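You operate a simulated robot arm through the tools that you are given. There is no shell and no other tool. Be economical: measure what you need, move in short steps, check, and stop when the job is done.

You run a simulated robot arm. Do the job below in one go: nothing can be reset, and whatever is moved stays where it is left.

TASK
Lift the brush pot and the lid off the splash and wipe it up.
Fine: brush pot on the rubber mat, lid on the yellow pot; use the wet sponge, leave it in the drip tray.

Only the result counts: the job must be done as asked and must still hold three seconds after the hand-in. Knocking over, shifting, dropping, spilling or breaking anything else fails it. A push-on lid holds only when it is set on centred and level and pressed home; a screw cap is set on level and turned clockwise until tight.

THE ROBOT
A 6-joint arm with a two-finger parallel gripper, fixed in place. Base frame: the origin is at the foot of the arm, x ahead of it, y to its left, z up; the work surface is at about z = 760. Lengths are in mm, angles in degrees, forces in N, time in s.
With the tool pointing down near the work surface it reaches from about 260 to 680 mm from the base axis. Its first joint turns from -66.0 to 66.0 degrees. Payload 2.9 kg.
The tool frame sits at the grasp point between the pads (the TCP): z along the fingers, y along the line on which they close. The tips reach 30 mm beyond it. Largest opening 110 mm; finger width 20, thickness 10; the body of the gripper, 48 by 112 mm, starts 55 mm behind the TCP.
Orientation is that of the tool frame in the base frame, as a unit quaternion [w, x, y, z]. With the fingers straight down and closing along the base's y, the tool's x points along the base's -x, its y along +y and its z along -z.

THE INTERFACE
- The arm moves only by the tool nudge_tool. Its argument "targets" is a list of rows, each a list of 3 entries, a list of its own where there are three numbers: the shift along the tool's x, y, z in mm, then the turn, a rotation vector about the tool's x, y, z in degrees, then the opening in per cent of the stroke, from 0 (shut) to 100 (fully open). In form: [[[dx, dy, dz], [ax, ay, az], hand], ...]. A call has 1 to 20 rows; each row is the pose to reach, as a shift and turn from the pose commanded when the call began, along the tool's axes at that moment. Rows are played at 5 a second. More than 50 mm and 8.6 degrees between two rows, or a gripper value outside its range, and nothing of the call is played. A pose out of reach is approached as far as the arm can. The call stops where the force on the tool passes 40 N (or 10 N more than at its start, if that is more) or the arm is blocked; 0.2 s more then pass. The fingers move at their own pace (about 108 mm/s each) and stop on an object; they squeeze with about 24 N. The grip force told is the motor's: it shows also when the fingers shut on nothing. Time passes only in rows, and 0.2 s behind the last, so rows that repeat a pose let the fingers close. The reply holds the time, the measured pose of the TCP, the force on the tool along the base axes, the opening and the grip force, in the units named above and with some noise.
- Cameras (640 x 400 px; columns grow to the right, rows downward): "scene" is fixed at [75.1, 441.6, 1410]; the picture's right is [-0.77, -0.64, 0.00], its down [-0.29, 0.35, -0.89] and it looks along [0.57, -0.68, -0.46] (base axes); focal length 343 px, centre (320, 200). "wrist" rides on the gripper at [-36, 0, -57] in the tool frame; the picture's right is [0.00, -1.00, 0.00], its down [0.97, 0.00, -0.24] and it looks along [0.24, 0.00, 0.97] (tool axes); focal length 218 px, centre (320, 200). There is no depth. A picture from a camera that has moved, and an enlarged one, comes with that camera's place and axes in the base frame and with its lens. The place of the scene camera against the robot may be out by one fixed shift of up to 25 mm in any direction.
- camera(camera): a new picture of that camera. The clock stands still meanwhile.
- enlarge(camera, box): a new picture of the part [left, top, right, bottom] of that camera's present view, enlarged. The clock stands still meanwhile.
- close_job(): hands the job in; it is judged then, once.

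Go step by step. Nothing tells you positions but the pictures and the camera data: compare them with the known pose of the tool, close in by small moves and look again before you grip or let go. The budget is 120 turns and 76 pictures, counting those below and the enlarged ones. Unless the task says otherwise, let go and move clear before handing in, and close with one line.

The tools are called after ">>>" as a command line: name --argument value ..., lists and objects as JSON in quotes. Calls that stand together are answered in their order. nudge_tool: Moves the arm, as the interface text tells. Its arguments: {"type":"object","properties":{"targets":{"type":"array"}},"required":["targets"]} The other tools are called the same way: camera (camera) takes a picture; enlarge (camera, box) takes an enlarged picture of a part of a camera's view; close_job () hands the job in.

At the start:

```text
time: 0.0
eef_pos: [441.0, -183.8, 1120.2]
ee_rot: [0.0, 0.0, 1.0, 0.0]
force: [0.3, 0.2, 0.3]
opening: 110.2
grasp_force: 0.0
```

scene: 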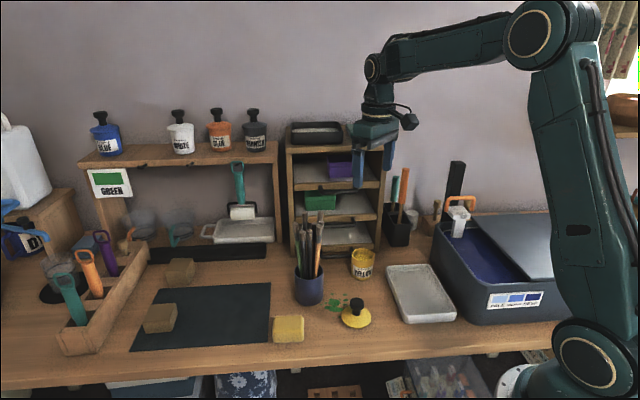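
wrist: 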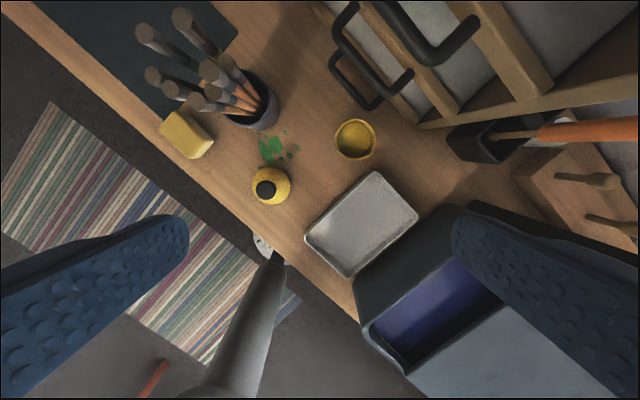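

I see the brush pot, the splash, the lid, the yellow pot and the drip tray in the middle. I'll enlarge the views first to tell the mats and sponges apart.

>>> enlarge --camera "scene" --box '[120, 220, 300, 360]'

>>> enlarge --camera "scene" --box '[260, 200, 480, 350]'

>>> enlarge --camera "wrist" --box '[120, 0, 440, 280]'

```text
2.86 times, centred on (210, 290) of scene
camera zoom: at [75.1, 441.6, 1410.0], right [-0.77, -0.64, 0.0], down [-0.29, 0.35, -0.89], along [0.57, -0.68, -0.46], focal length 980 px, centre (634, -57)
```

zoom: 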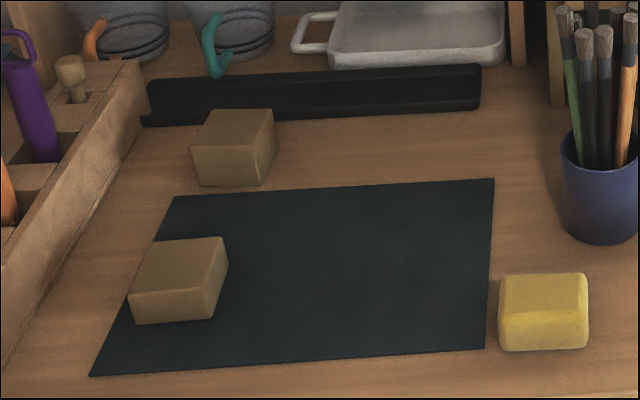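

```text
2.67 times, centred on (370, 275) of scene
camera zoom: at [75.1, 441.6, 1410.0], right [-0.77, -0.64, 0.0], down [-0.29, 0.35, -0.89], along [0.57, -0.68, -0.46], focal length 914 px, centre (187, 0)
```

zoom: 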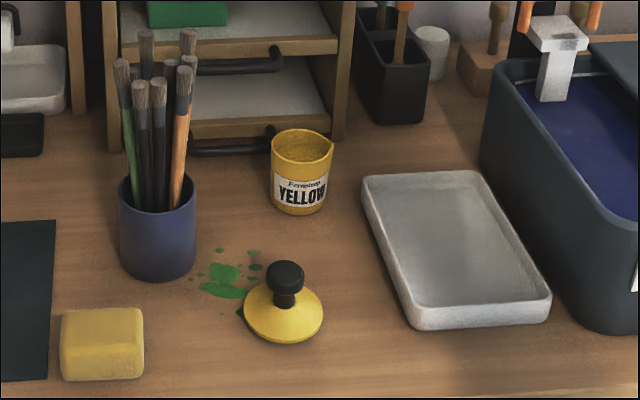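

```text
1.43 times, centred on (280, 140) of wrist
camera zoom: at [475.5, -184.6, 1178.4], right [0.0, -1.0, 0.0], down [-0.97, 0.0, 0.24], along [-0.24, 0.0, -0.97], focal length 312 px, centre (377, 286)
```

zoom: 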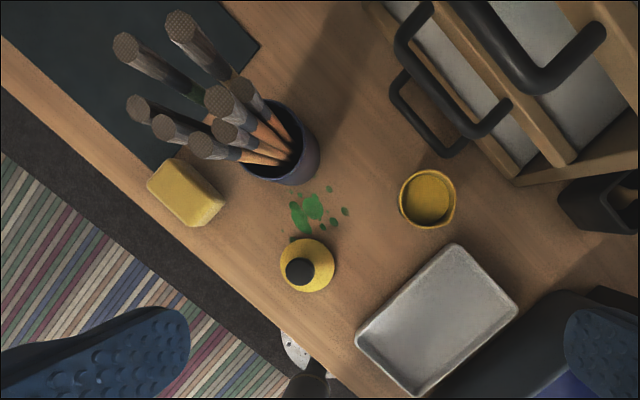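

The yellow block looks like the sponge, the brown ones like wooden or cork blocks. I'd place the lid near (398,-92), the brush pot near (540,-93), the yellow pot near (487,-242) and the tray near (329,-268). I'll go over the lid and look closer.

>>> nudge_tool --targets '[[[11, 23, 40], [0, 0, 0], 100], [[22, 46, 80], [0, 0, 0], 100], [[33, 69, 120], [0, 0, 0], 100], [[43, 92, 160], [0, 0, 0], 100], [[43, 92, 160], [0, 0, 0], 100]]'

>>> camera --camera "wrist"

>>> camera --camera "scene"

```text
time: 1.2
eef_pos: [398.2, -91.2, 959.9]
ee_rot: [0.0, -0.001, 1.0, 0.0]
force: [-0.4, 0.2, 0.0]
opening: 110.3
grasp_force: 0.1
```

```text
70 pictures are left
camera wrist: at [433.1, -92.2, 1018.1], right [0.0, -1.0, 0.0], down [-0.97, 0.0, 0.24], along [-0.24, 0.0, -0.97], focal length 218 px, centre (320, 200)
```

wrist: 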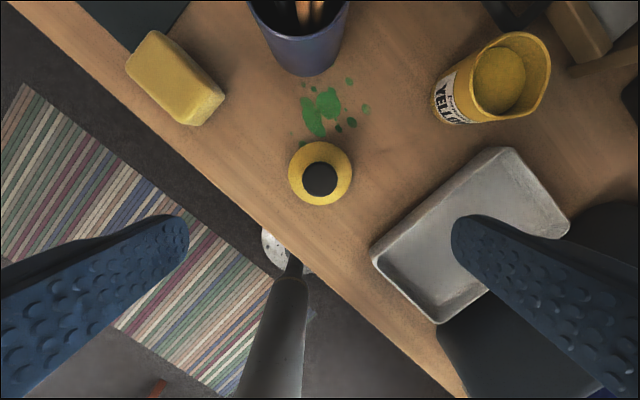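

```text
69 pictures are left
```

scene: 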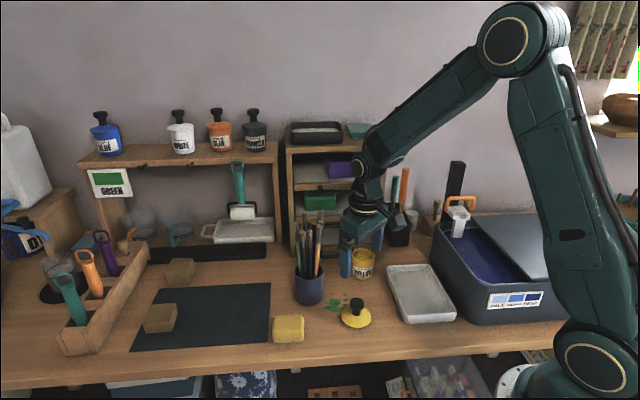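

The lid sits near (403,-92) with its knob top at about z 817. The yellow pot is near (486,-238) with its rim at about 830. I'll turn the hand 40° so it lines up with the cabinet face, then lower to 870 over the lid.

>>> nudge_tool --targets '[[[-1, 0, 15], [0, 0, 8], 100], [[-2, 0, 30], [0, 0, 16], 100], [[-3, -1, 50], [0, 0, 24], 100], [[-4, -1, 70], [0, 0, 32], 100], [[-4, -1, 90], [0, 0, 40], 60], [[-4, -1, 90], [0, 0, 40], 60]]'

>>> camera --camera "wrist"

>>> enlarge --camera "scene" --box '[280, 220, 440, 340]'

```text
time: 2.6
eef_pos: [400.9, -93.7, 869.6]
ee_rot: [0.0, 0.343, 0.939, 0.0]
force: [-0.7, 1.3, 0.0]
opening: 66.0
grasp_force: 0.1
```

```text
68 pictures are left
camera wrist: at [427.9, -117.0, 927.8], right [-0.64, -0.76, 0.0], down [-0.74, 0.63, 0.24], along [-0.18, 0.15, -0.97], focal length 218 px, centre (320, 200)
```

wrist: 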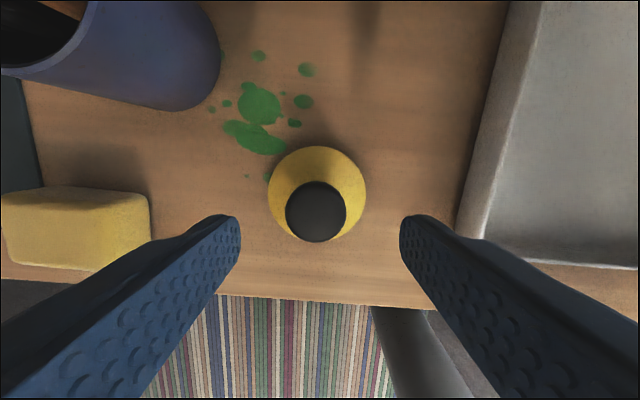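

```text
3.33 times, centred on (360, 280) of scene
camera zoom: at [75.1, 441.6, 1410.0], right [-0.77, -0.64, 0.0], down [-0.29, 0.35, -0.89], along [0.57, -0.68, -0.46], focal length 1143 px, centre (187, -67)
```

zoom: 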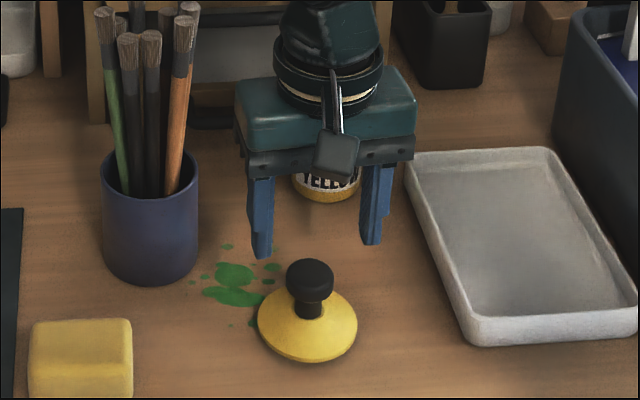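

The knob is about 3 mm off from the TCP, so I'll correct that, lower to z ≈ 816 and look before closing.

>>> nudge_tool --targets '[[[-2.5, 1.5, 15], [0, 0, 0], 60], [[-2.5, 1.5, 35], [0, 0, 0], 60], [[-2.5, 1.5, 53], [0, 0, 0], 60], [[-2.5, 1.5, 53], [0, 0, 0], 60]]'

>>> enlarge --camera "scene" --box '[300, 250, 420, 340]'

>>> camera --camera "wrist"

```text
time: 3.6
eef_pos: [404.1, -93.2, 815.7]
ee_rot: [-0.001, 0.342, 0.94, 0.0]
force: [0.4, 0.2, 0.1]
opening: 65.9
grasp_force: 0.0
```

```text
4.44 times, centred on (360, 295) of scene
camera zoom: at [75.1, 441.6, 1410.0], right [-0.77, -0.64, 0.0], down [-0.29, 0.35, -0.89], along [0.57, -0.68, -0.46], focal length 1524 px, centre (142, -222)
```

zoom: 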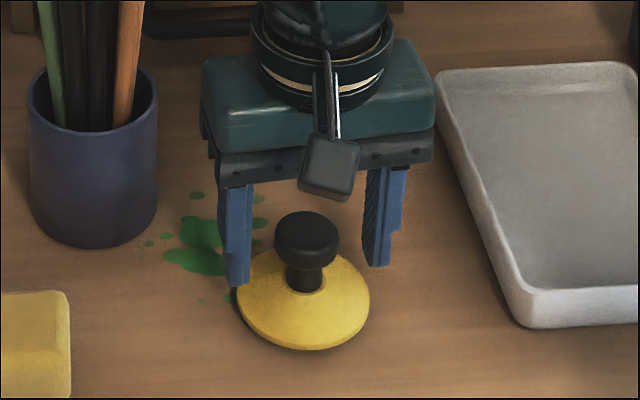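

```text
65 pictures are left
camera wrist: at [430.1, -117.3, 874.8], right [-0.64, -0.77, 0.0], down [-0.74, 0.62, 0.24], along [-0.18, 0.15, -0.97], focal length 218 px, centre (320, 200)
```

wrist: 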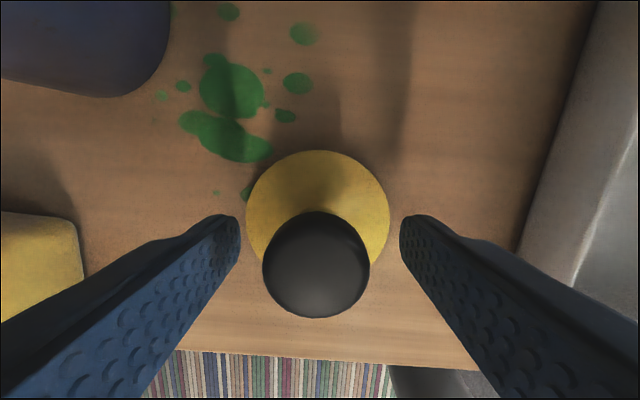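

The fingers straddle the knob evenly. I'll close and lift it slightly.

>>> nudge_tool --targets '[[[0, 0, 0], [0, 0, 0], 0], [[0, 0, 0], [0, 0, 0], 0], [[0, 0, 0], [0, 0, 0], 0], [[0, 0, -5], [0, 0, 0], 0], [[0, 0, -20], [0, 0, 0], 0], [[0, 0, -50], [0, 0, 0], 0], [[0, 0, -90], [0, 0, 0], 0], [[0, 0, -90], [0, 0, 0], 0]]'

>>> camera --camera "wrist"

>>> camera --camera "scene"

```text
time: 5.4
eef_pos: [403.8, -93.3, 906.7]
ee_rot: [-0.001, 0.343, 0.939, 0.001]
force: [0.5, 0.3, 0.3]
opening: 32.6
grasp_force: 24.2
```

```text
64 pictures are left
camera wrist: at [430.7, -117.1, 965.3], right [-0.64, -0.77, 0.0], down [-0.74, 0.62, 0.24], along [-0.18, 0.15, -0.97], focal length 218 px, centre (320, 200)
```

wrist: 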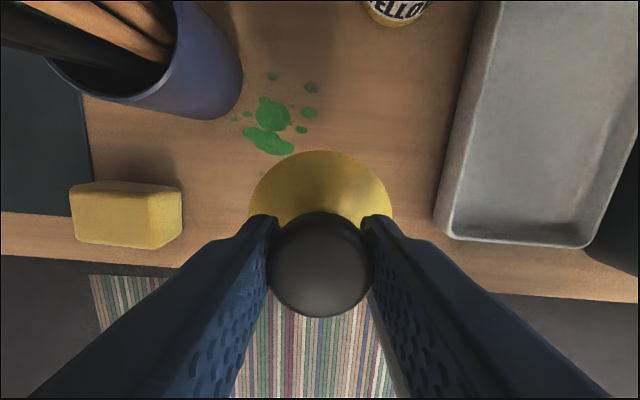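

```text
63 pictures are left
```

scene: 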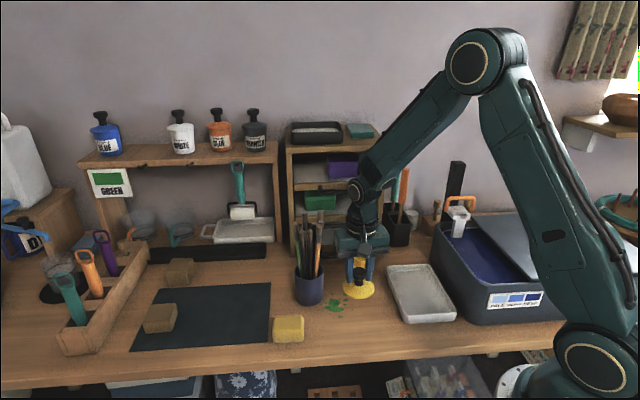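

The lid is held. I'll carry it at height to a point short of the yellow pot and measure the pot from there.

>>> nudge_tool --targets '[[[-15, -10, -25], [0, 0, 0], 0], [[-40, -27, -25], [0, 0, 0], 0], [[-65, -44, -25], [0, 0, 0], 0], [[-86, -58, -25], [0, 0, 0], 0], [[-86, -58, -25], [0, 0, 0], 0]]'

>>> camera --camera "wrist"

>>> enlarge --camera "scene" --box '[300, 200, 440, 305]'

```text
time: 6.6
eef_pos: [433.7, -194.2, 931.7]
ee_rot: [0.0, 0.342, 0.94, 0.0]
force: [0.1, -0.3, -0.2]
opening: 32.3
grasp_force: 24.7
```

```text
62 pictures are left
camera wrist: at [459.7, -217.3, 990.4], right [-0.64, -0.77, 0.0], down [-0.74, 0.62, 0.24], along [-0.18, 0.15, -0.97], focal length 218 px, centre (320, 200)
```

wrist: 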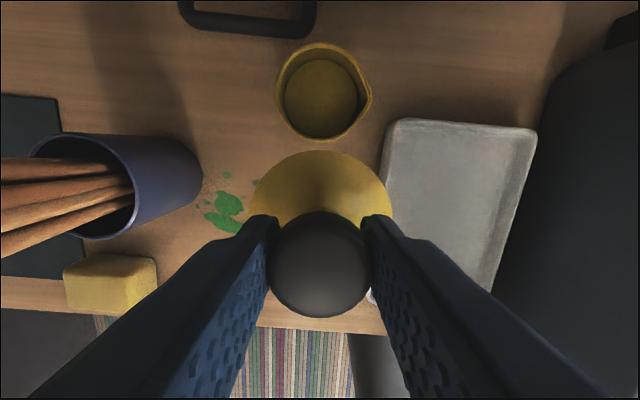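

```text
3.81 times, centred on (370, 252) of scene
camera zoom: at [75.1, 441.6, 1410.0], right [-0.77, -0.64, 0.0], down [-0.29, 0.35, -0.89], along [0.57, -0.68, -0.46], focal length 1306 px, centre (130, 0)
```

zoom: 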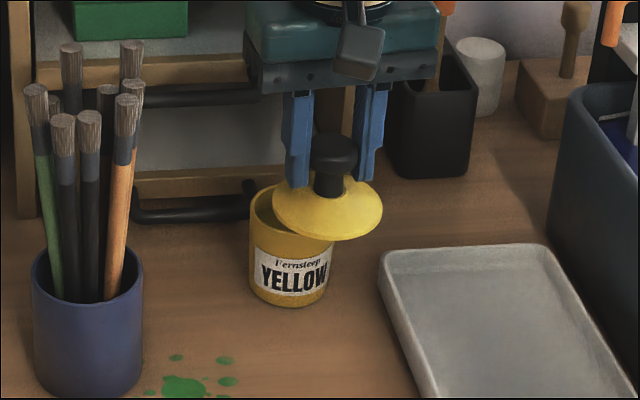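

I'll enlarge the pot rim for an exact centre.

>>> enlarge --camera "wrist" --box '[260, 25, 388, 155]'

```text
3.08 times, centred on (324, 90) of wrist
camera zoom: at [459.7, -217.3, 990.4], right [-0.64, -0.77, 0.0], down [-0.74, 0.62, 0.24], along [-0.18, 0.15, -0.97], focal length 672 px, centre (308, 538)
```

zoom: 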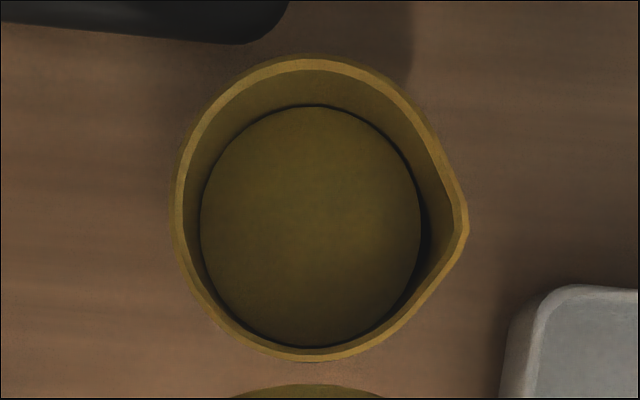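

The rim centre works out about 71 mm ahead of the lid. I'll move over the pot, then lower to just above the rim and check.

>>> nudge_tool --targets '[[[-35, -0.5, 0], [0, 0, 0], 0], [[-71, -1, 0], [0, 0, 0], 0], [[-71, -1, 15], [0, 0, 0], 0], [[-71, -1, 30], [0, 0, 0], 0], [[-71, -1, 30], [0, 0, 0], 0]]'

>>> camera --camera "wrist"

>>> enlarge --camera "scene" --box '[320, 220, 410, 290]'

```text
time: 7.8
eef_pos: [485.9, -241.2, 901.2]
ee_rot: [-0.001, 0.343, 0.94, 0.0]
force: [0.5, 0.1, -0.8]
opening: 32.4
grasp_force: 23.8
```

```text
59 pictures are left
camera wrist: at [512.6, -263.4, 960.2], right [-0.64, -0.77, 0.0], down [-0.74, 0.62, 0.24], along [-0.18, 0.15, -0.97], focal length 218 px, centre (320, 200)
```

wrist: 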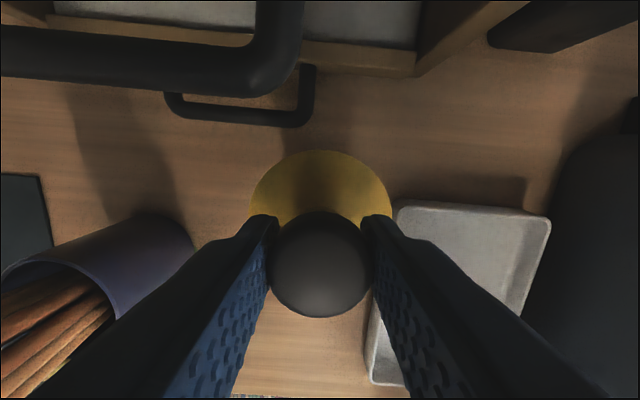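

```text
5.71 times, centred on (365, 255) of scene
camera zoom: at [75.1, 441.6, 1410.0], right [-0.77, -0.64, 0.0], down [-0.29, 0.35, -0.89], along [0.57, -0.68, -0.46], focal length 1959 px, centre (63, -114)
```

zoom: 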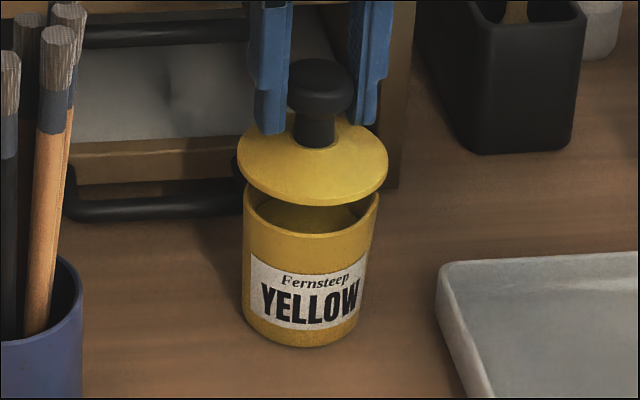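

In the scene view the lid is roughly 2 mm too far right of the pot. I'll shift it 1.7 mm left, lower 8 mm and look again.

>>> nudge_tool --targets '[[[0, 1.7, 0], [0, 0, 0], 0], [[0, 1.7, 8], [0, 0, 0], 0], [[0, 1.7, 8], [0, 0, 0], 0], [[0, 1.7, 8], [0, 0, 0], 0]]'

>>> enlarge --camera "scene" --box '[340, 230, 390, 285]'

```text
time: 8.8
eef_pos: [488.4, -239.4, 893.8]
ee_rot: [0.0, 0.342, 0.94, 0.0]
force: [-0.3, 0.4, 0.8]
opening: 32.3
grasp_force: 23.9
```

```text
7.27 times, centred on (365, 258) of scene
camera zoom: at [75.1, 441.6, 1410.0], right [-0.77, -0.64, 0.0], down [-0.29, 0.35, -0.89], along [0.57, -0.68, -0.46], focal length 2494 px, centre (-7, -218)
```

zoom: 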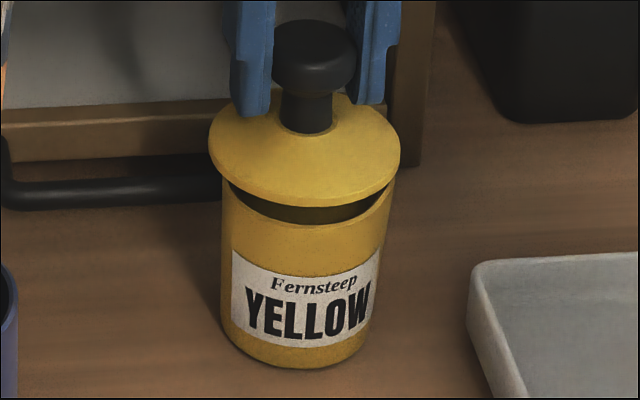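

The lid now looks centred within about a millimetre. It seems to have a plug below its disc, so I'll lower gently and watch the force.

>>> nudge_tool --targets '[[[0, 0, 2], [0, 0, 0], 0], [[0, 0, 4], [0, 0, 0], 0], [[0, 0, 6], [0, 0, 0], 0], [[0, 0, 8], [0, 0, 0], 0], [[0, 0, 8], [0, 0, 0], 0]]'

>>> enlarge --camera "scene" --box '[340, 230, 390, 285]'

```text
time: 10.0
eef_pos: [487.7, -238.4, 886.9]
ee_rot: [0.0, 0.342, 0.94, -0.001]
force: [0.1, -0.3, 2.7]
opening: 32.4
grasp_force: 24.4
```

```text
7.27 times, centred on (365, 258) of scene
camera zoom: at [75.1, 441.6, 1410.0], right [-0.77, -0.64, 0.0], down [-0.29, 0.35, -0.89], along [0.57, -0.68, -0.46], focal length 2494 px, centre (-7, -218)
```

zoom: 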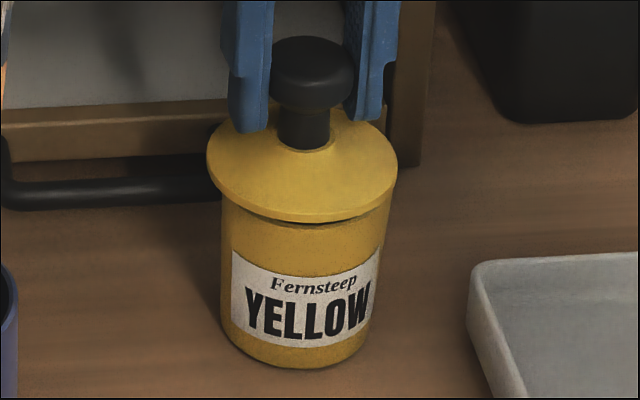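

There's light contact and only a small gap left. I'll press on down in small steps.

>>> nudge_tool --targets '[[[0, 0, 1.5], [0, 0, 0], 0], [[0, 0, 3], [0, 0, 0], 0], [[0, 0, 4], [0, 0, 0], 0], [[0, 0, 4], [0, 0, 0], 0]]'

>>> enlarge --camera "scene" --box '[340, 230, 390, 285]'

```text
time: 11.0
eef_pos: [487.6, -237.9, 881.4]
ee_rot: [-0.001, 0.342, 0.94, 0.0]
force: [-0.1, 0.6, -0.8]
opening: 32.8
grasp_force: 24.1
```

```text
7.27 times, centred on (365, 258) of scene
camera zoom: at [75.1, 441.6, 1410.0], right [-0.77, -0.64, 0.0], down [-0.29, 0.35, -0.89], along [0.57, -0.68, -0.46], focal length 2494 px, centre (-7, -218)
```

zoom: 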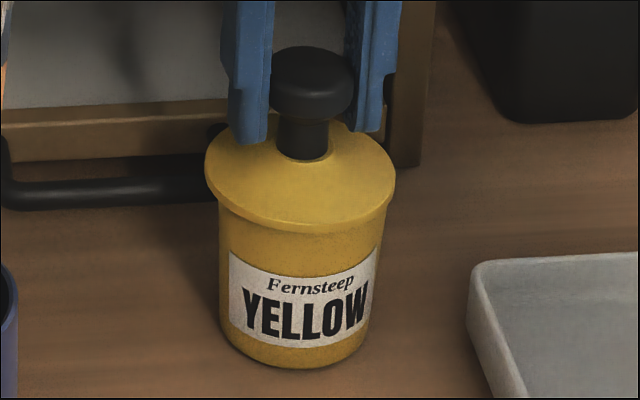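

It's going in with no resistance yet, so I'll keep pressing until the force rises.

>>> nudge_tool --targets '[[[0, 0, 1], [0, 0, 0], 0], [[0, 0, 2], [0, 0, 0], 0], [[0, 0, 3], [0, 0, 0], 0], [[0, 0, 4], [0, 0, 0], 0], [[0, 0, 5], [0, 0, 0], 0], [[0, 0, 6], [0, 0, 0], 0]]'

>>> enlarge --camera "scene" --box '[340, 230, 390, 285]'

```text
time: 12.4
eef_pos: [488.9, -238.9, 877.7]
ee_rot: [0.002, 0.342, 0.94, 0.0]
force: [-3.8, 1.4, 22.1]
opening: 32.6
grasp_force: 24.1
```

```text
7.27 times, centred on (365, 258) of scene
camera zoom: at [74.7, 441.8, 1410.0], right [-0.77, -0.64, 0.0], down [-0.29, 0.35, -0.89], along [0.57, -0.68, -0.46], focal length 2494 px, centre (-7, -218)
```

zoom: 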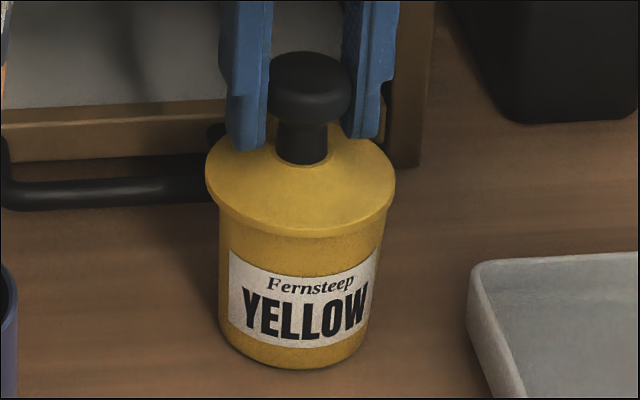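

The lid is resisting at 22 N. I'll press a little harder.

>>> nudge_tool --targets '[[[0, 0, 1], [0, 0, 0], 0], [[0, 0, 2], [0, 0, 0], 0], [[0, 0, 3], [0, 0, 0], 0], [[0, 0, 4], [0, 0, 0], 0]]'

>>> enlarge --camera "scene" --box '[340, 230, 390, 285]'

```text
time: 13.4
eef_pos: [487.5, -238.1, 872.8]
ee_rot: [0.001, 0.342, 0.94, 0.0]
force: [-0.9, -1.9, 23.1]
opening: 32.4
grasp_force: 24.4
```

```text
7.27 times, centred on (365, 258) of scene
camera zoom: at [74.8, 441.8, 1410.0], right [-0.77, -0.64, 0.0], down [-0.29, 0.35, -0.89], along [0.57, -0.68, -0.46], focal length 2494 px, centre (-7, -218)
```

zoom: 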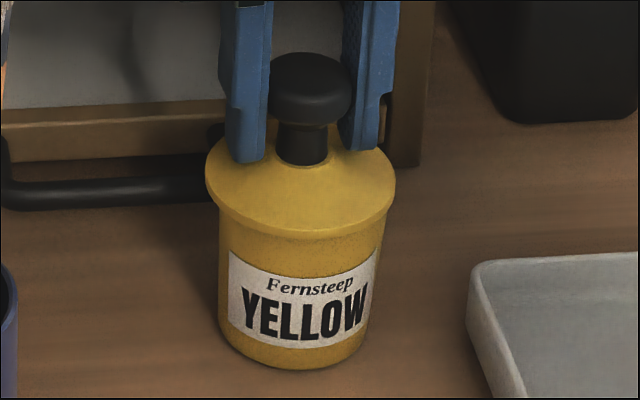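

The fingers now slip on the knob at about 22 N. I'll let go, rise, close the fingers, and press the lid home from above on the knob.

>>> nudge_tool --targets '[[[0, 0, -1], [0, 0, 0], 20], [[0, 0, -1], [0, 0, 0], 50], [[0, 0, -1], [0, 0, 0], 50], [[0, 0, -25], [0, 0, 0], 50], [[0, 0, -55], [0, 0, 0], 50], [[0, 0, -55], [0, 0, 0], 0], [[0, 0, -55], [0, 0, 0], 0], [[0, 0, -55], [0, 0, 0], 0]]'

>>> camera --camera "wrist"

>>> enlarge --camera "scene" --box '[340, 230, 390, 285]'

```text
time: 15.2
eef_pos: [488.3, -238.8, 926.0]
ee_rot: [0.0, 0.342, 0.94, 0.0]
force: [-0.2, -0.4, 1.0]
opening: 0.0
grasp_force: 24.7
```

```text
52 pictures are left
camera wrist: at [514.1, -262.5, 984.8], right [-0.64, -0.77, 0.0], down [-0.74, 0.62, 0.24], along [-0.18, 0.15, -0.97], focal length 218 px, centre (320, 200)
```

wrist: 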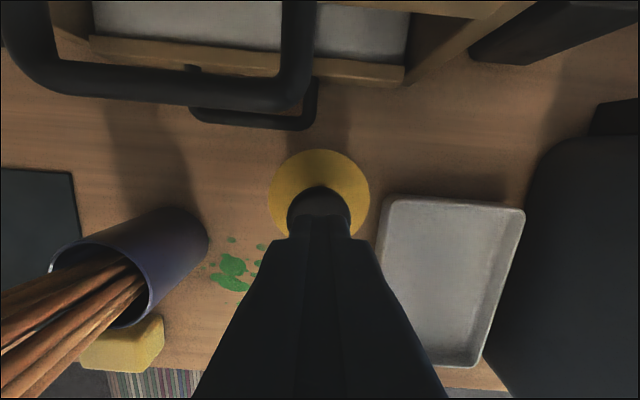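

```text
7.27 times, centred on (365, 258) of scene
camera zoom: at [75.1, 441.6, 1410.0], right [-0.77, -0.64, 0.0], down [-0.29, 0.35, -0.89], along [0.57, -0.68, -0.46], focal length 2494 px, centre (-7, -218)
```

zoom: 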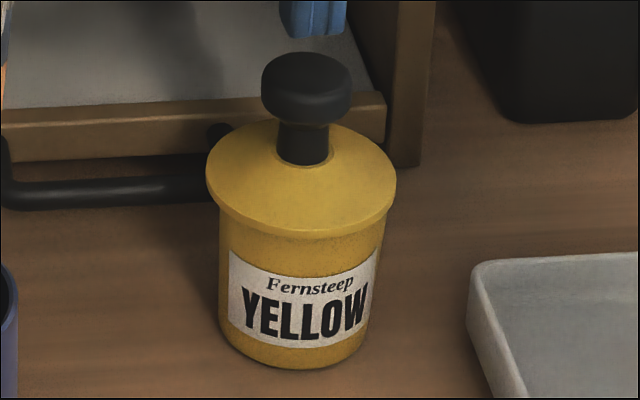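

The lid sits level. I'll press the knob down with closed fingers until the force limit.

>>> nudge_tool --targets '[[[0, 0, 8], [0, 0, 0], 0], [[0, 0, 14], [0, 0, 0], 0], [[0, 0, 16], [0, 0, 0], 0], [[0, 0, 17], [0, 0, 0], 0], [[0, 0, 18], [0, 0, 0], 0], [[0, 0, 19], [0, 0, 0], 0], [[0, 0, 20], [0, 0, 0], 0], [[0, 0, 21], [0, 0, 0], 0], [[0, 0, 22], [0, 0, 0], 0], [[0, 0, 23], [0, 0, 0], 0], [[0, 0, 24], [0, 0, 0], 0]]'

```text
time: 17.4
eef_pos: [489.9, -239.9, 908.0]
ee_rot: [0.003, 0.342, 0.94, 0.0]
force: [-2.7, 1.0, 9.8]
opening: 0.0
grasp_force: 23.9
stopped in row 10: the force on the tool passed its limit (the readings are from after the stop); the commanded pose is now the measured one
```

The press passed 40 N with the lid hardly moving, so it's home. I'll rise and check.

>>> nudge_tool --targets '[[[0, 0, -10], [0, 0, 0], 0], [[0, 0, -50], [0, 0, 0], 0], [[0, 0, -90], [0, 0, 0], 50], [[0, 0, -90], [0, 0, 0], 100]]'

>>> enlarge --camera "scene" --box '[260, 180, 420, 300]'

>>> camera --camera "wrist"

```text
time: 18.4
eef_pos: [487.0, -237.6, 998.9]
ee_rot: [0.003, 0.342, 0.94, -0.001]
force: [0.0, 0.2, 0.0]
opening: 110.0
grasp_force: 0.2
```

```text
3.33 times, centred on (340, 240) of scene
camera zoom: at [75.1, 441.6, 1410.0], right [-0.77, -0.64, 0.0], down [-0.29, 0.35, -0.89], along [0.57, -0.68, -0.46], focal length 1143 px, centre (253, 67)
```

zoom: 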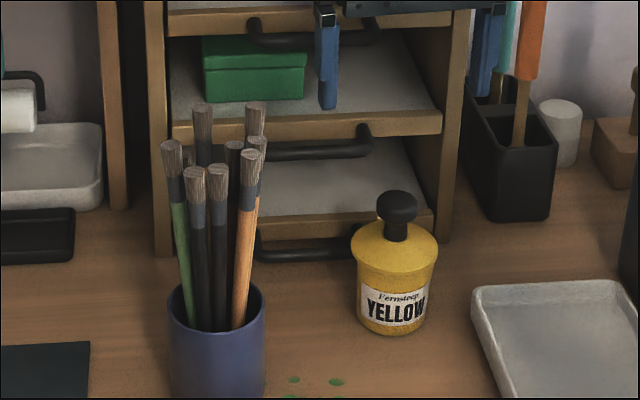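

```text
49 pictures are left
camera wrist: at [514.8, -262.1, 1057.5], right [-0.64, -0.77, 0.0], down [-0.75, 0.62, 0.23], along [-0.18, 0.15, -0.97], focal length 218 px, centre (320, 200)
```

wrist: 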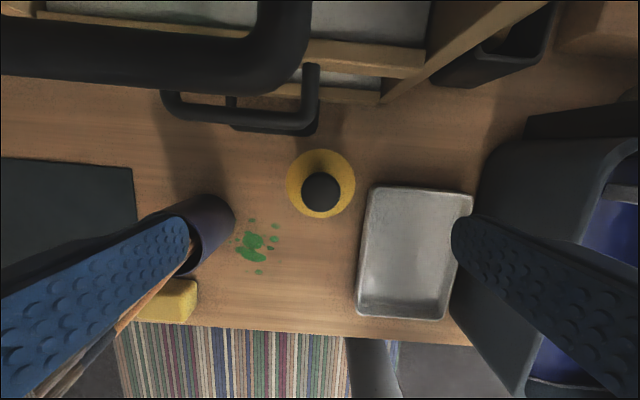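

The lid is on level. Next is the brush pot: I'll move back above the splash, facing the pot at heading about -10°, to measure it.

>>> nudge_tool --targets '[[[20, 0, -51], [0, 0, 0], 100], [[55, 30, -51], [0, 0, -8], 100], [[90, 60, -51], [0, 0, -16], 100], [[115, 80, -51], [0, 0, -24], 100], [[127, 93, -51], [0, 0, -30], 100], [[127, 93, -51], [0, 0, -30], 100]]'

>>> camera --camera "wrist"

>>> enlarge --camera "scene" --box '[240, 180, 380, 350]'

```text
refused: row 1 steps farther than a row can; nothing moved
```

```text
48 pictures are left
camera wrist: at [514.8, -262.1, 1057.5], right [-0.64, -0.77, 0.0], down [-0.75, 0.62, 0.23], along [-0.18, 0.15, -0.97], focal length 218 px, centre (320, 200)
```

wrist: 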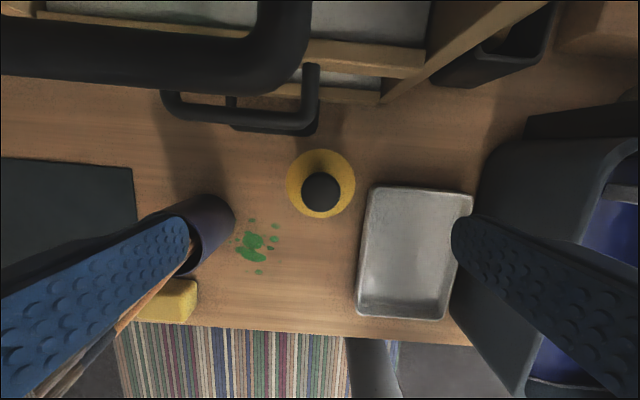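

```text
2.35 times, centred on (310, 265) of scene
camera zoom: at [75.1, 441.6, 1410.0], right [-0.77, -0.64, 0.0], down [-0.29, 0.35, -0.89], along [0.57, -0.68, -0.46], focal length 807 px, centre (344, 47)
```

zoom: 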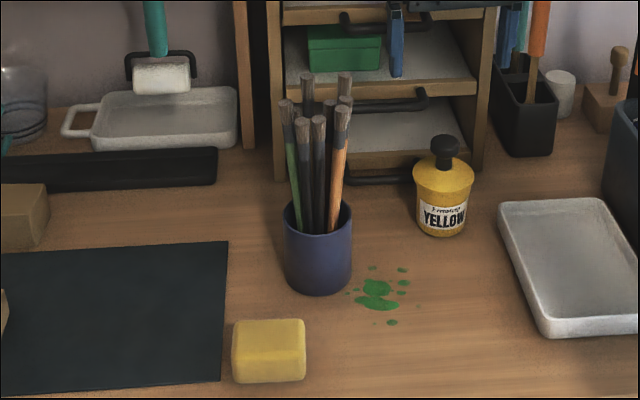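

The row was too long, so nothing moved. I'll repeat it with shorter steps.

>>> nudge_tool --targets '[[[10, 0, -40], [0, 0, 0], 100], [[40, 20, -51], [0, 0, -6], 100], [[70, 45, -51], [0, 0, -14], 100], [[100, 70, -51], [0, 0, -22], 100], [[127, 93, -51], [0, 0, -30], 100], [[127, 93, -51], [0, 0, -30], 100]]'

>>> camera --camera "wrist"

```text
time: 19.8
eef_pos: [451.3, -86.5, 1050.4]
ee_rot: [0.003, 0.086, 0.996, -0.001]
force: [-0.3, -0.6, -0.5]
opening: 109.9
grasp_force: 0.1
```

```text
46 pictures are left
camera wrist: at [485.5, -92.4, 1107.9], right [-0.17, -0.99, 0.0], down [-0.96, 0.17, 0.23], along [-0.23, 0.04, -0.97], focal length 218 px, centre (320, 200)
```

wrist: 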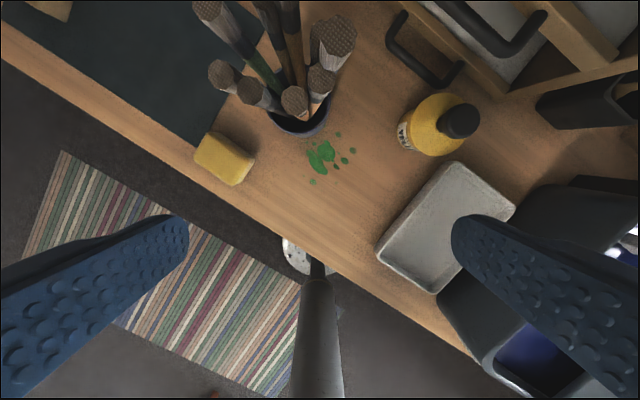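

I'll enlarge around the pot to fix its centre and the brush spread.

>>> enlarge --camera "wrist" --box '[180, 0, 370, 200]'

```text
2.00 times, centred on (275, 100) of wrist
camera zoom: at [485.5, -92.4, 1107.9], right [-0.17, -0.99, 0.0], down [-0.96, 0.17, 0.23], along [-0.23, 0.04, -0.97], focal length 436 px, centre (410, 400)
```

zoom: 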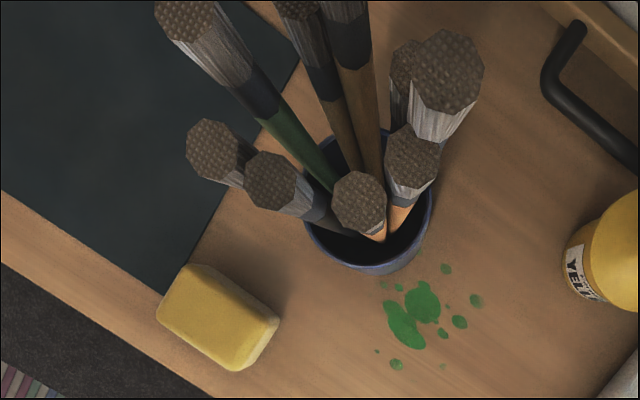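

The pot is near (537,-77), radius about 36, and the brushes stay inside the rim on the base side. I'll pitch the hand to 28° below horizontal and come in from the base side to a pre-grasp point about 95 mm back.

>>> nudge_tool --targets '[[[2, 3, 10], [0, -7, 0], 100], [[4, 6, 30], [0, -14, 0], 100], [[6, 8, 50], [0, -21, 0], 100], [[8, 11, 75], [0, -28, 0], 100], [[9, 13, 100], [0, -35, 0], 100], [[10, 16, 125], [0, -42, 0], 100], [[11, 19, 150], [0, -49, 0], 100], [[12, 22, 172], [0, -56, 0], 100], [[13, 24, 194], [0, -62, 0], 100], [[13, 24, 194], [0, -62, 0], 100]]'

>>> camera --camera "wrist"

>>> camera --camera "scene"

```text
time: 22.0
eef_pos: [442.7, -61.5, 854.7]
ee_rot: [0.516, 0.073, 0.852, -0.045]
force: [-0.5, 0.5, -0.2]
opening: 110.3
grasp_force: 0.2
out of reach, approached as far as the arm can: row 9
```

```text
44 pictures are left
camera wrist: at [408.8, -55.0, 914.2], right [-0.17, -0.99, 0.0], down [-0.65, 0.11, -0.75], along [0.74, -0.13, -0.66], focal length 218 px, centre (320, 200)
```

wrist: 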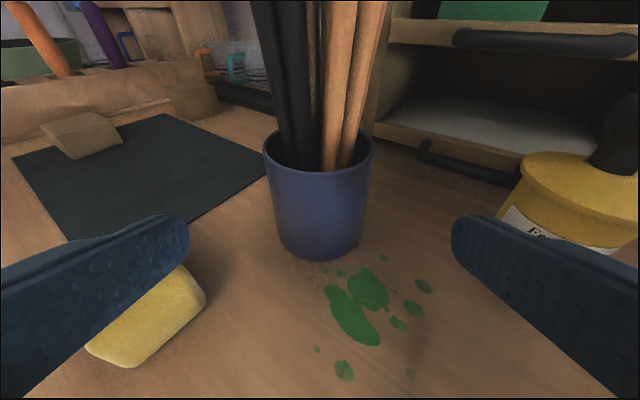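

```text
43 pictures are left
```

scene: 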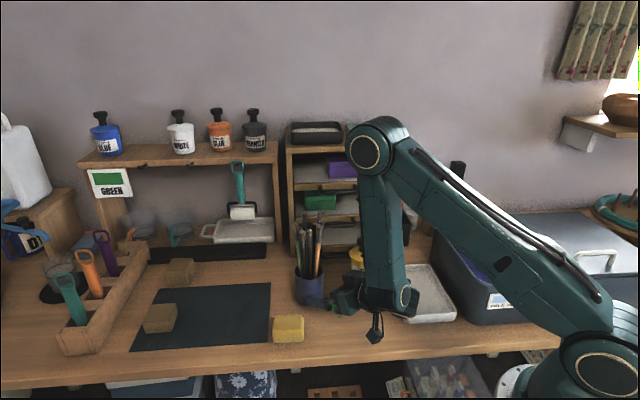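

The pot is centred laterally between the fingers. I'll advance 70 mm along the tool and check.

>>> nudge_tool --targets '[[[0, 0, 20], [0, 0, 0], 100], [[0, 0, 40], [0, 0, 0], 100], [[0, 0, 58], [0, 0, 0], 100], [[0, 0, 70], [0, 0, 0], 100], [[0, 0, 70], [0, 0, 0], 100]]'

>>> camera --camera "wrist"

>>> enlarge --camera "scene" --box '[260, 200, 420, 350]'

```text
time: 23.2
eef_pos: [503.7, -71.6, 821.8]
ee_rot: [0.516, 0.073, 0.852, -0.045]
force: [-0.1, 0.1, -1.5]
opening: 110.0
grasp_force: 0.0
```

```text
42 pictures are left
camera wrist: at [470.2, -66.5, 881.3], right [-0.17, -0.98, 0.0], down [-0.65, 0.11, -0.75], along [0.74, -0.13, -0.66], focal length 218 px, centre (320, 200)
```

wrist: 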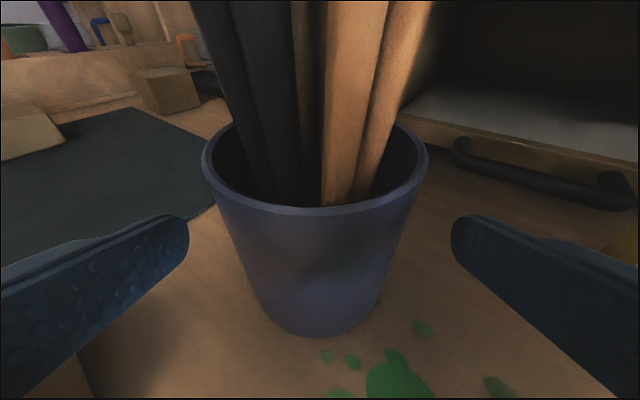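

```text
2.67 times, centred on (340, 275) of scene
camera zoom: at [75.1, 441.6, 1410.0], right [-0.77, -0.64, 0.0], down [-0.29, 0.35, -0.89], along [0.57, -0.68, -0.46], focal length 914 px, centre (267, 0)
```

zoom: 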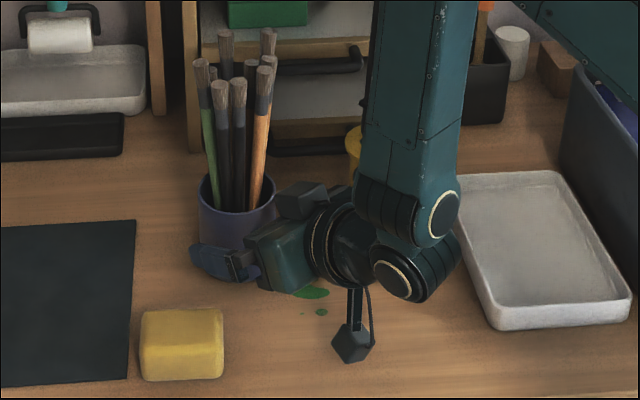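

The pot is well centred and the hand clears the brushes. I'll advance 19 mm more and close on it.

>>> nudge_tool --targets '[[[0, 1, 10], [0, 0, 0], 100], [[0, 1, 19], [0, 0, 0], 100], [[0, 1, 19], [0, 0, 0], 60], [[0, 1, 19], [0, 0, 0], 30], [[0, 1, 19], [0, 0, 0], 30], [[0, 1, 19], [0, 0, 0], 30]]'

>>> camera --camera "wrist"

>>> enlarge --camera "scene" --box '[260, 200, 420, 350]'

```text
time: 24.6
eef_pos: [522.0, -74.7, 812.5]
ee_rot: [0.516, 0.073, 0.852, -0.045]
force: [0.3, -1.4, -0.6]
opening: 72.5
grasp_force: 24.4
```

```text
40 pictures are left
camera wrist: at [486.8, -68.1, 872.6], right [-0.17, -0.98, 0.0], down [-0.65, 0.11, -0.75], along [0.74, -0.13, -0.66], focal length 218 px, centre (320, 200)
```

wrist: 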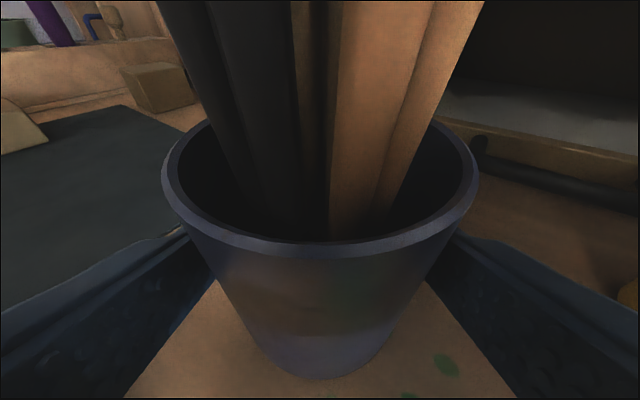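

```text
2.67 times, centred on (340, 275) of scene
camera zoom: at [75.2, 441.6, 1410.0], right [-0.77, -0.64, 0.0], down [-0.29, 0.35, -0.89], along [0.57, -0.68, -0.46], focal length 914 px, centre (267, 0)
```

zoom: 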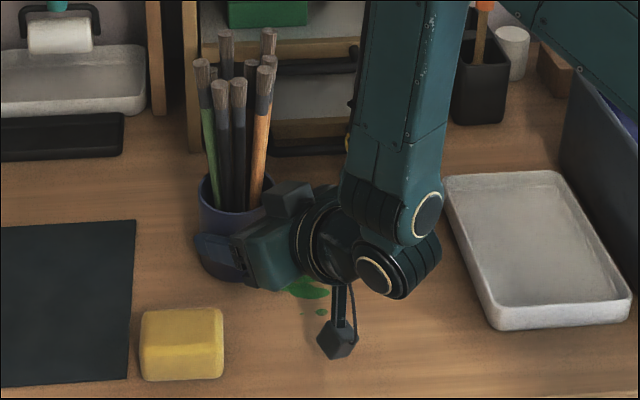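

The pot is gripped at 72.5 mm. I'll lift it straight up 70 mm and check.

>>> nudge_tool --targets '[[[0, 0, 0], [0, 0, 0], 30], [[-4.4, 0, -2.3], [0, 0, 0], 30], [[-17.7, 0, -9.3], [0, 0, 0], 30], [[-39.8, 0, -20.9], [0, 0, 0], 30], [[-62, 0, -32.6], [0, 0, 0], 30], [[-62, 0, -32.6], [0, 0, 0], 30]]'

>>> camera --camera "scene"

>>> camera --camera "wrist"

```text
time: 26.0
eef_pos: [520.7, -74.5, 883.0]
ee_rot: [0.515, 0.074, 0.853, -0.046]
force: [0.5, -0.1, -3.3]
opening: 72.2
grasp_force: 24.1
```

```text
38 pictures are left
```

scene: 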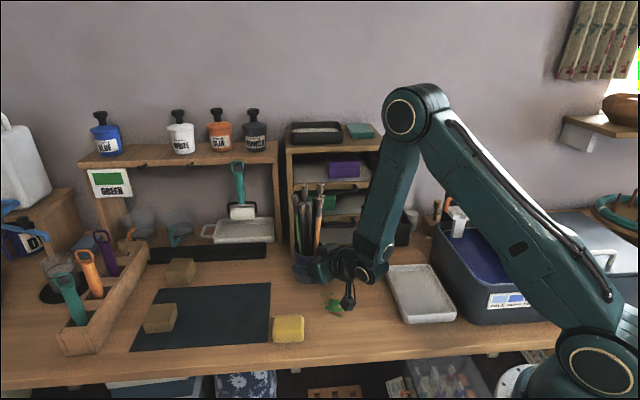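

```text
37 pictures are left
camera wrist: at [487.0, -68.8, 942.5], right [-0.17, -0.98, 0.0], down [-0.65, 0.11, -0.75], along [0.74, -0.13, -0.66], focal length 218 px, centre (320, 200)
```

wrist: 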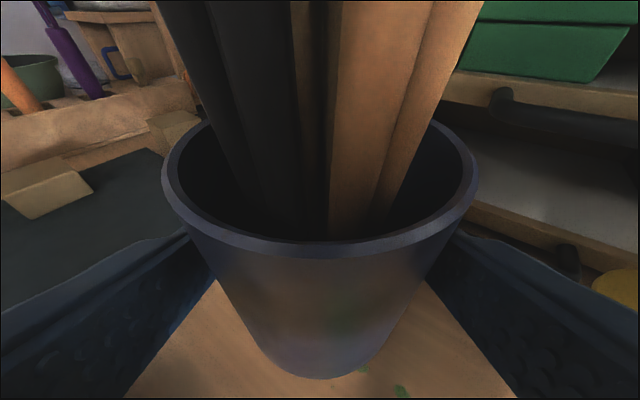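

The pot is lifted and steady. I'll carry it over the mat, turning the heading 18° on the way.

>>> nudge_tool --targets '[[[-3, 22, 5], [-2, 0, -1], 30], [[-6, 48, 11], [-5, 0, -2.6], 30], [[-10, 80, 19], [-8.5, 0, -4.5], 30], [[-14, 112, 27], [-12, 0, -6.3], 30], [[-18, 145, 34], [-14.5, 0, -7.6], 30], [[-20.7, 173, 39.5], [-15.9, 0, -8.4], 30], [[-20.7, 173, 39.5], [-15.9, 0, -8.4], 30]]'

>>> camera --camera "scene"

>>> camera --camera "wrist"

```text
time: 27.6
eef_pos: [595.1, 89.5, 882.0]
ee_rot: [0.517, -0.061, 0.853, 0.036]
force: [-0.3, 0.4, -2.5]
opening: 72.4
grasp_force: 23.7
```

```text
36 pictures are left
```

scene: 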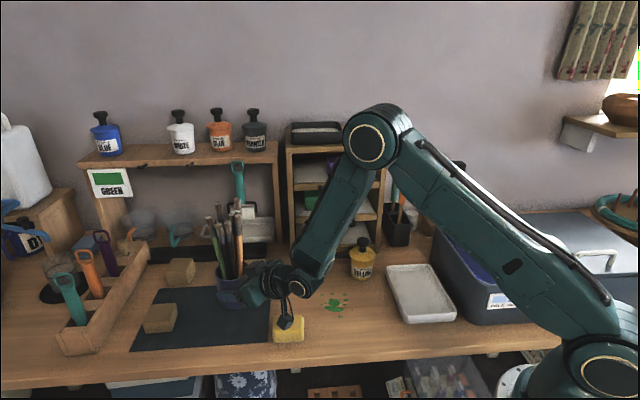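

```text
35 pictures are left
camera wrist: at [560.7, 85.1, 942.0], right [0.14, -0.99, 0.0], down [-0.66, -0.09, -0.75], along [0.74, 0.1, -0.66], focal length 218 px, centre (320, 200)
```

wrist: 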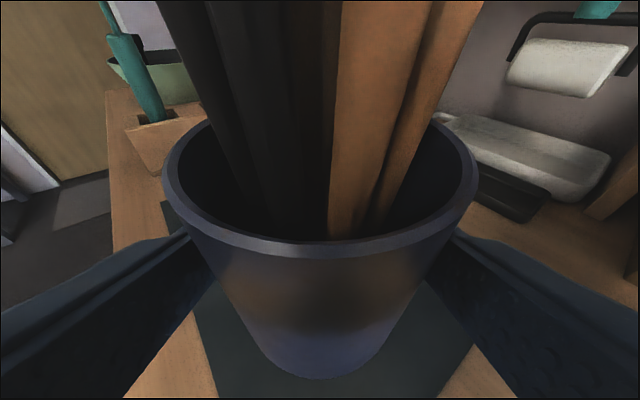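

The pot hangs over the mat about 65 mm inside its right edge. I'll shift it slightly further in and lower it to just above the surface.

>>> nudge_tool --targets '[[[-3.7, 10, 7.1], [0, 0, 0], 30], [[14, 10, 16.4], [0, 0, 0], 30], [[31.7, 10, 25.7], [0, 0, 0], 30], [[49.4, 10, 35], [0, 0, 0], 30], [[49.4, 10, 35], [0, 0, 0], 30]]'

>>> enlarge --camera "scene" --box '[130, 230, 330, 370]'

```text
time: 28.8
eef_pos: [601.6, 100.1, 822.6]
ee_rot: [0.515, -0.06, 0.854, 0.035]
force: [-0.2, -0.2, -3.6]
opening: 72.2
grasp_force: 23.9
```

```text
2.86 times, centred on (230, 300) of scene
camera zoom: at [75.2, 441.6, 1410.0], right [-0.77, -0.64, 0.0], down [-0.29, 0.35, -0.89], along [0.57, -0.68, -0.46], focal length 980 px, centre (577, -86)
```

zoom: 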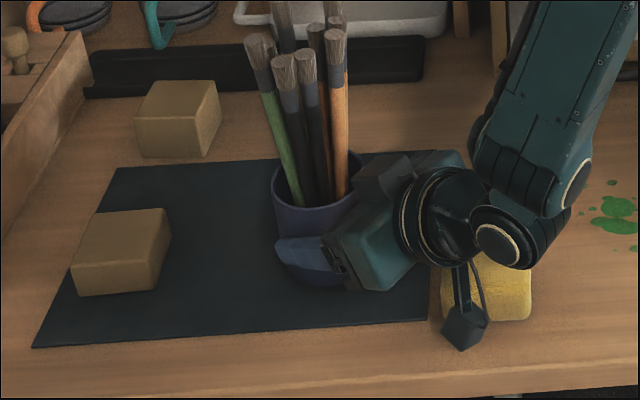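

There's room around the sponge. I'll lower the last millimetres in small steps until it touches.

>>> nudge_tool --targets '[[[1.8, 0, 0.93], [0, 0, 0], 30], [[3.5, 0, 1.86], [0, 0, 0], 30], [[4.9, 0, 2.56], [0, 0, 0], 30], [[5.8, 0, 3.02], [0, 0, 0], 30], [[6.6, 0, 3.5], [0, 0, 0], 30]]'

```text
time: 30.0
eef_pos: [601.7, 99.8, 816.9]
ee_rot: [0.517, -0.059, 0.853, 0.035]
force: [-6.2, -2.0, 5.7]
opening: 72.2
grasp_force: 23.5
```

The pot has touched down on the mat. I'll open and back out along the tool axis.

>>> nudge_tool --targets '[[[-0.5, 0, -0.2], [0, 0, 0], 70], [[-0.5, 0, -0.2], [0, 0, 0], 85], [[-0.5, 0, -0.2], [0, 0, 0], 95], [[-0.5, 0, -0.2], [0, 0, 0], 100], [[-0.5, 0, -20], [0, 0, 0], 100], [[-0.5, 0, -45], [0, 0, 0], 100], [[-0.5, 0, -75], [0, 0, 0], 100], [[-0.5, 0, -100], [0, 0, 0], 100]]'

>>> camera --camera "scene"

>>> camera --camera "wrist"

```text
time: 31.8
eef_pos: [514.3, 87.7, 861.5]
ee_rot: [0.516, -0.059, 0.854, 0.034]
force: [-1.0, -0.7, 1.2]
opening: 109.8
grasp_force: 0.0
```

```text
33 pictures are left
```

scene: 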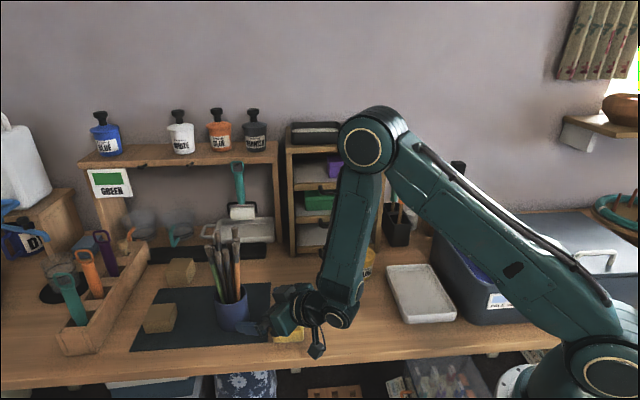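

```text
32 pictures are left
camera wrist: at [479.9, 83.4, 921.1], right [0.14, -0.99, 0.0], down [-0.66, -0.09, -0.75], along [0.74, 0.1, -0.66], focal length 218 px, centre (320, 200)
```

wrist: 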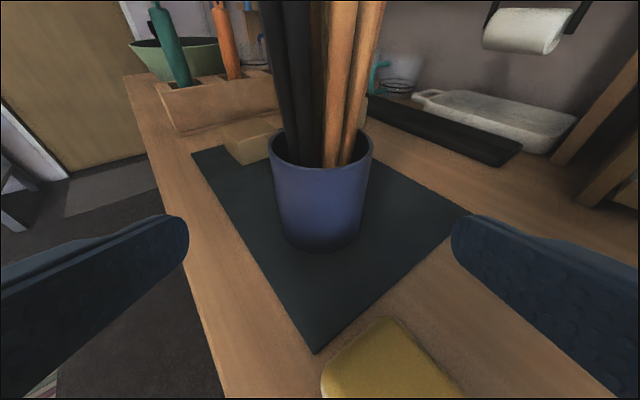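

The brush pot stands on the mat. Now I'll rise, pitch back to tool-down and look at the sponge.

>>> nudge_tool --targets '[[[-25, 0, -25], [0, 0, 0], 100], [[-45, -10, -50], [0, 4, 0], 100], [[-52.8, -25, -70], [0, 12, 0], 100], [[-52.8, -37, -78], [0, 20, 0], 100], [[-52.8, -37, -78], [0, 28, 0], 100], [[-52.8, -37, -78], [0, 36, 0], 100], [[-52.8, -37, -78], [0, 44, 0], 100], [[-52.8, -37, -78], [0, 52, 0], 100], [[-52.8, -37, -78], [0, 57, 0], 100], [[-52.8, -37, -78], [0, 62.3, 0], 100], [[-52.8, -37, -78], [0, 62.3, 0], 100]]'

>>> camera --camera "wrist"

```text
time: 34.2
eef_pos: [474.9, 45.3, 945.2]
ee_rot: [0.0, -0.069, 0.998, -0.002]
force: [-0.3, 0.0, 0.7]
opening: 109.8
grasp_force: 0.0
```

```text
31 pictures are left
camera wrist: at [510.0, 50.2, 1003.7], right [0.14, -0.99, 0.0], down [-0.96, -0.13, 0.24], along [-0.24, -0.04, -0.97], focal length 218 px, centre (320, 200)
```

wrist: 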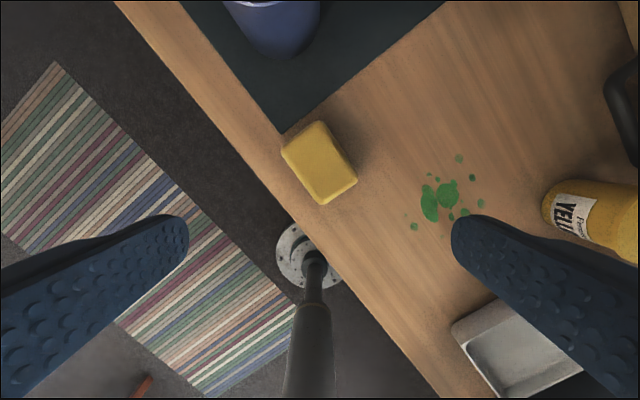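

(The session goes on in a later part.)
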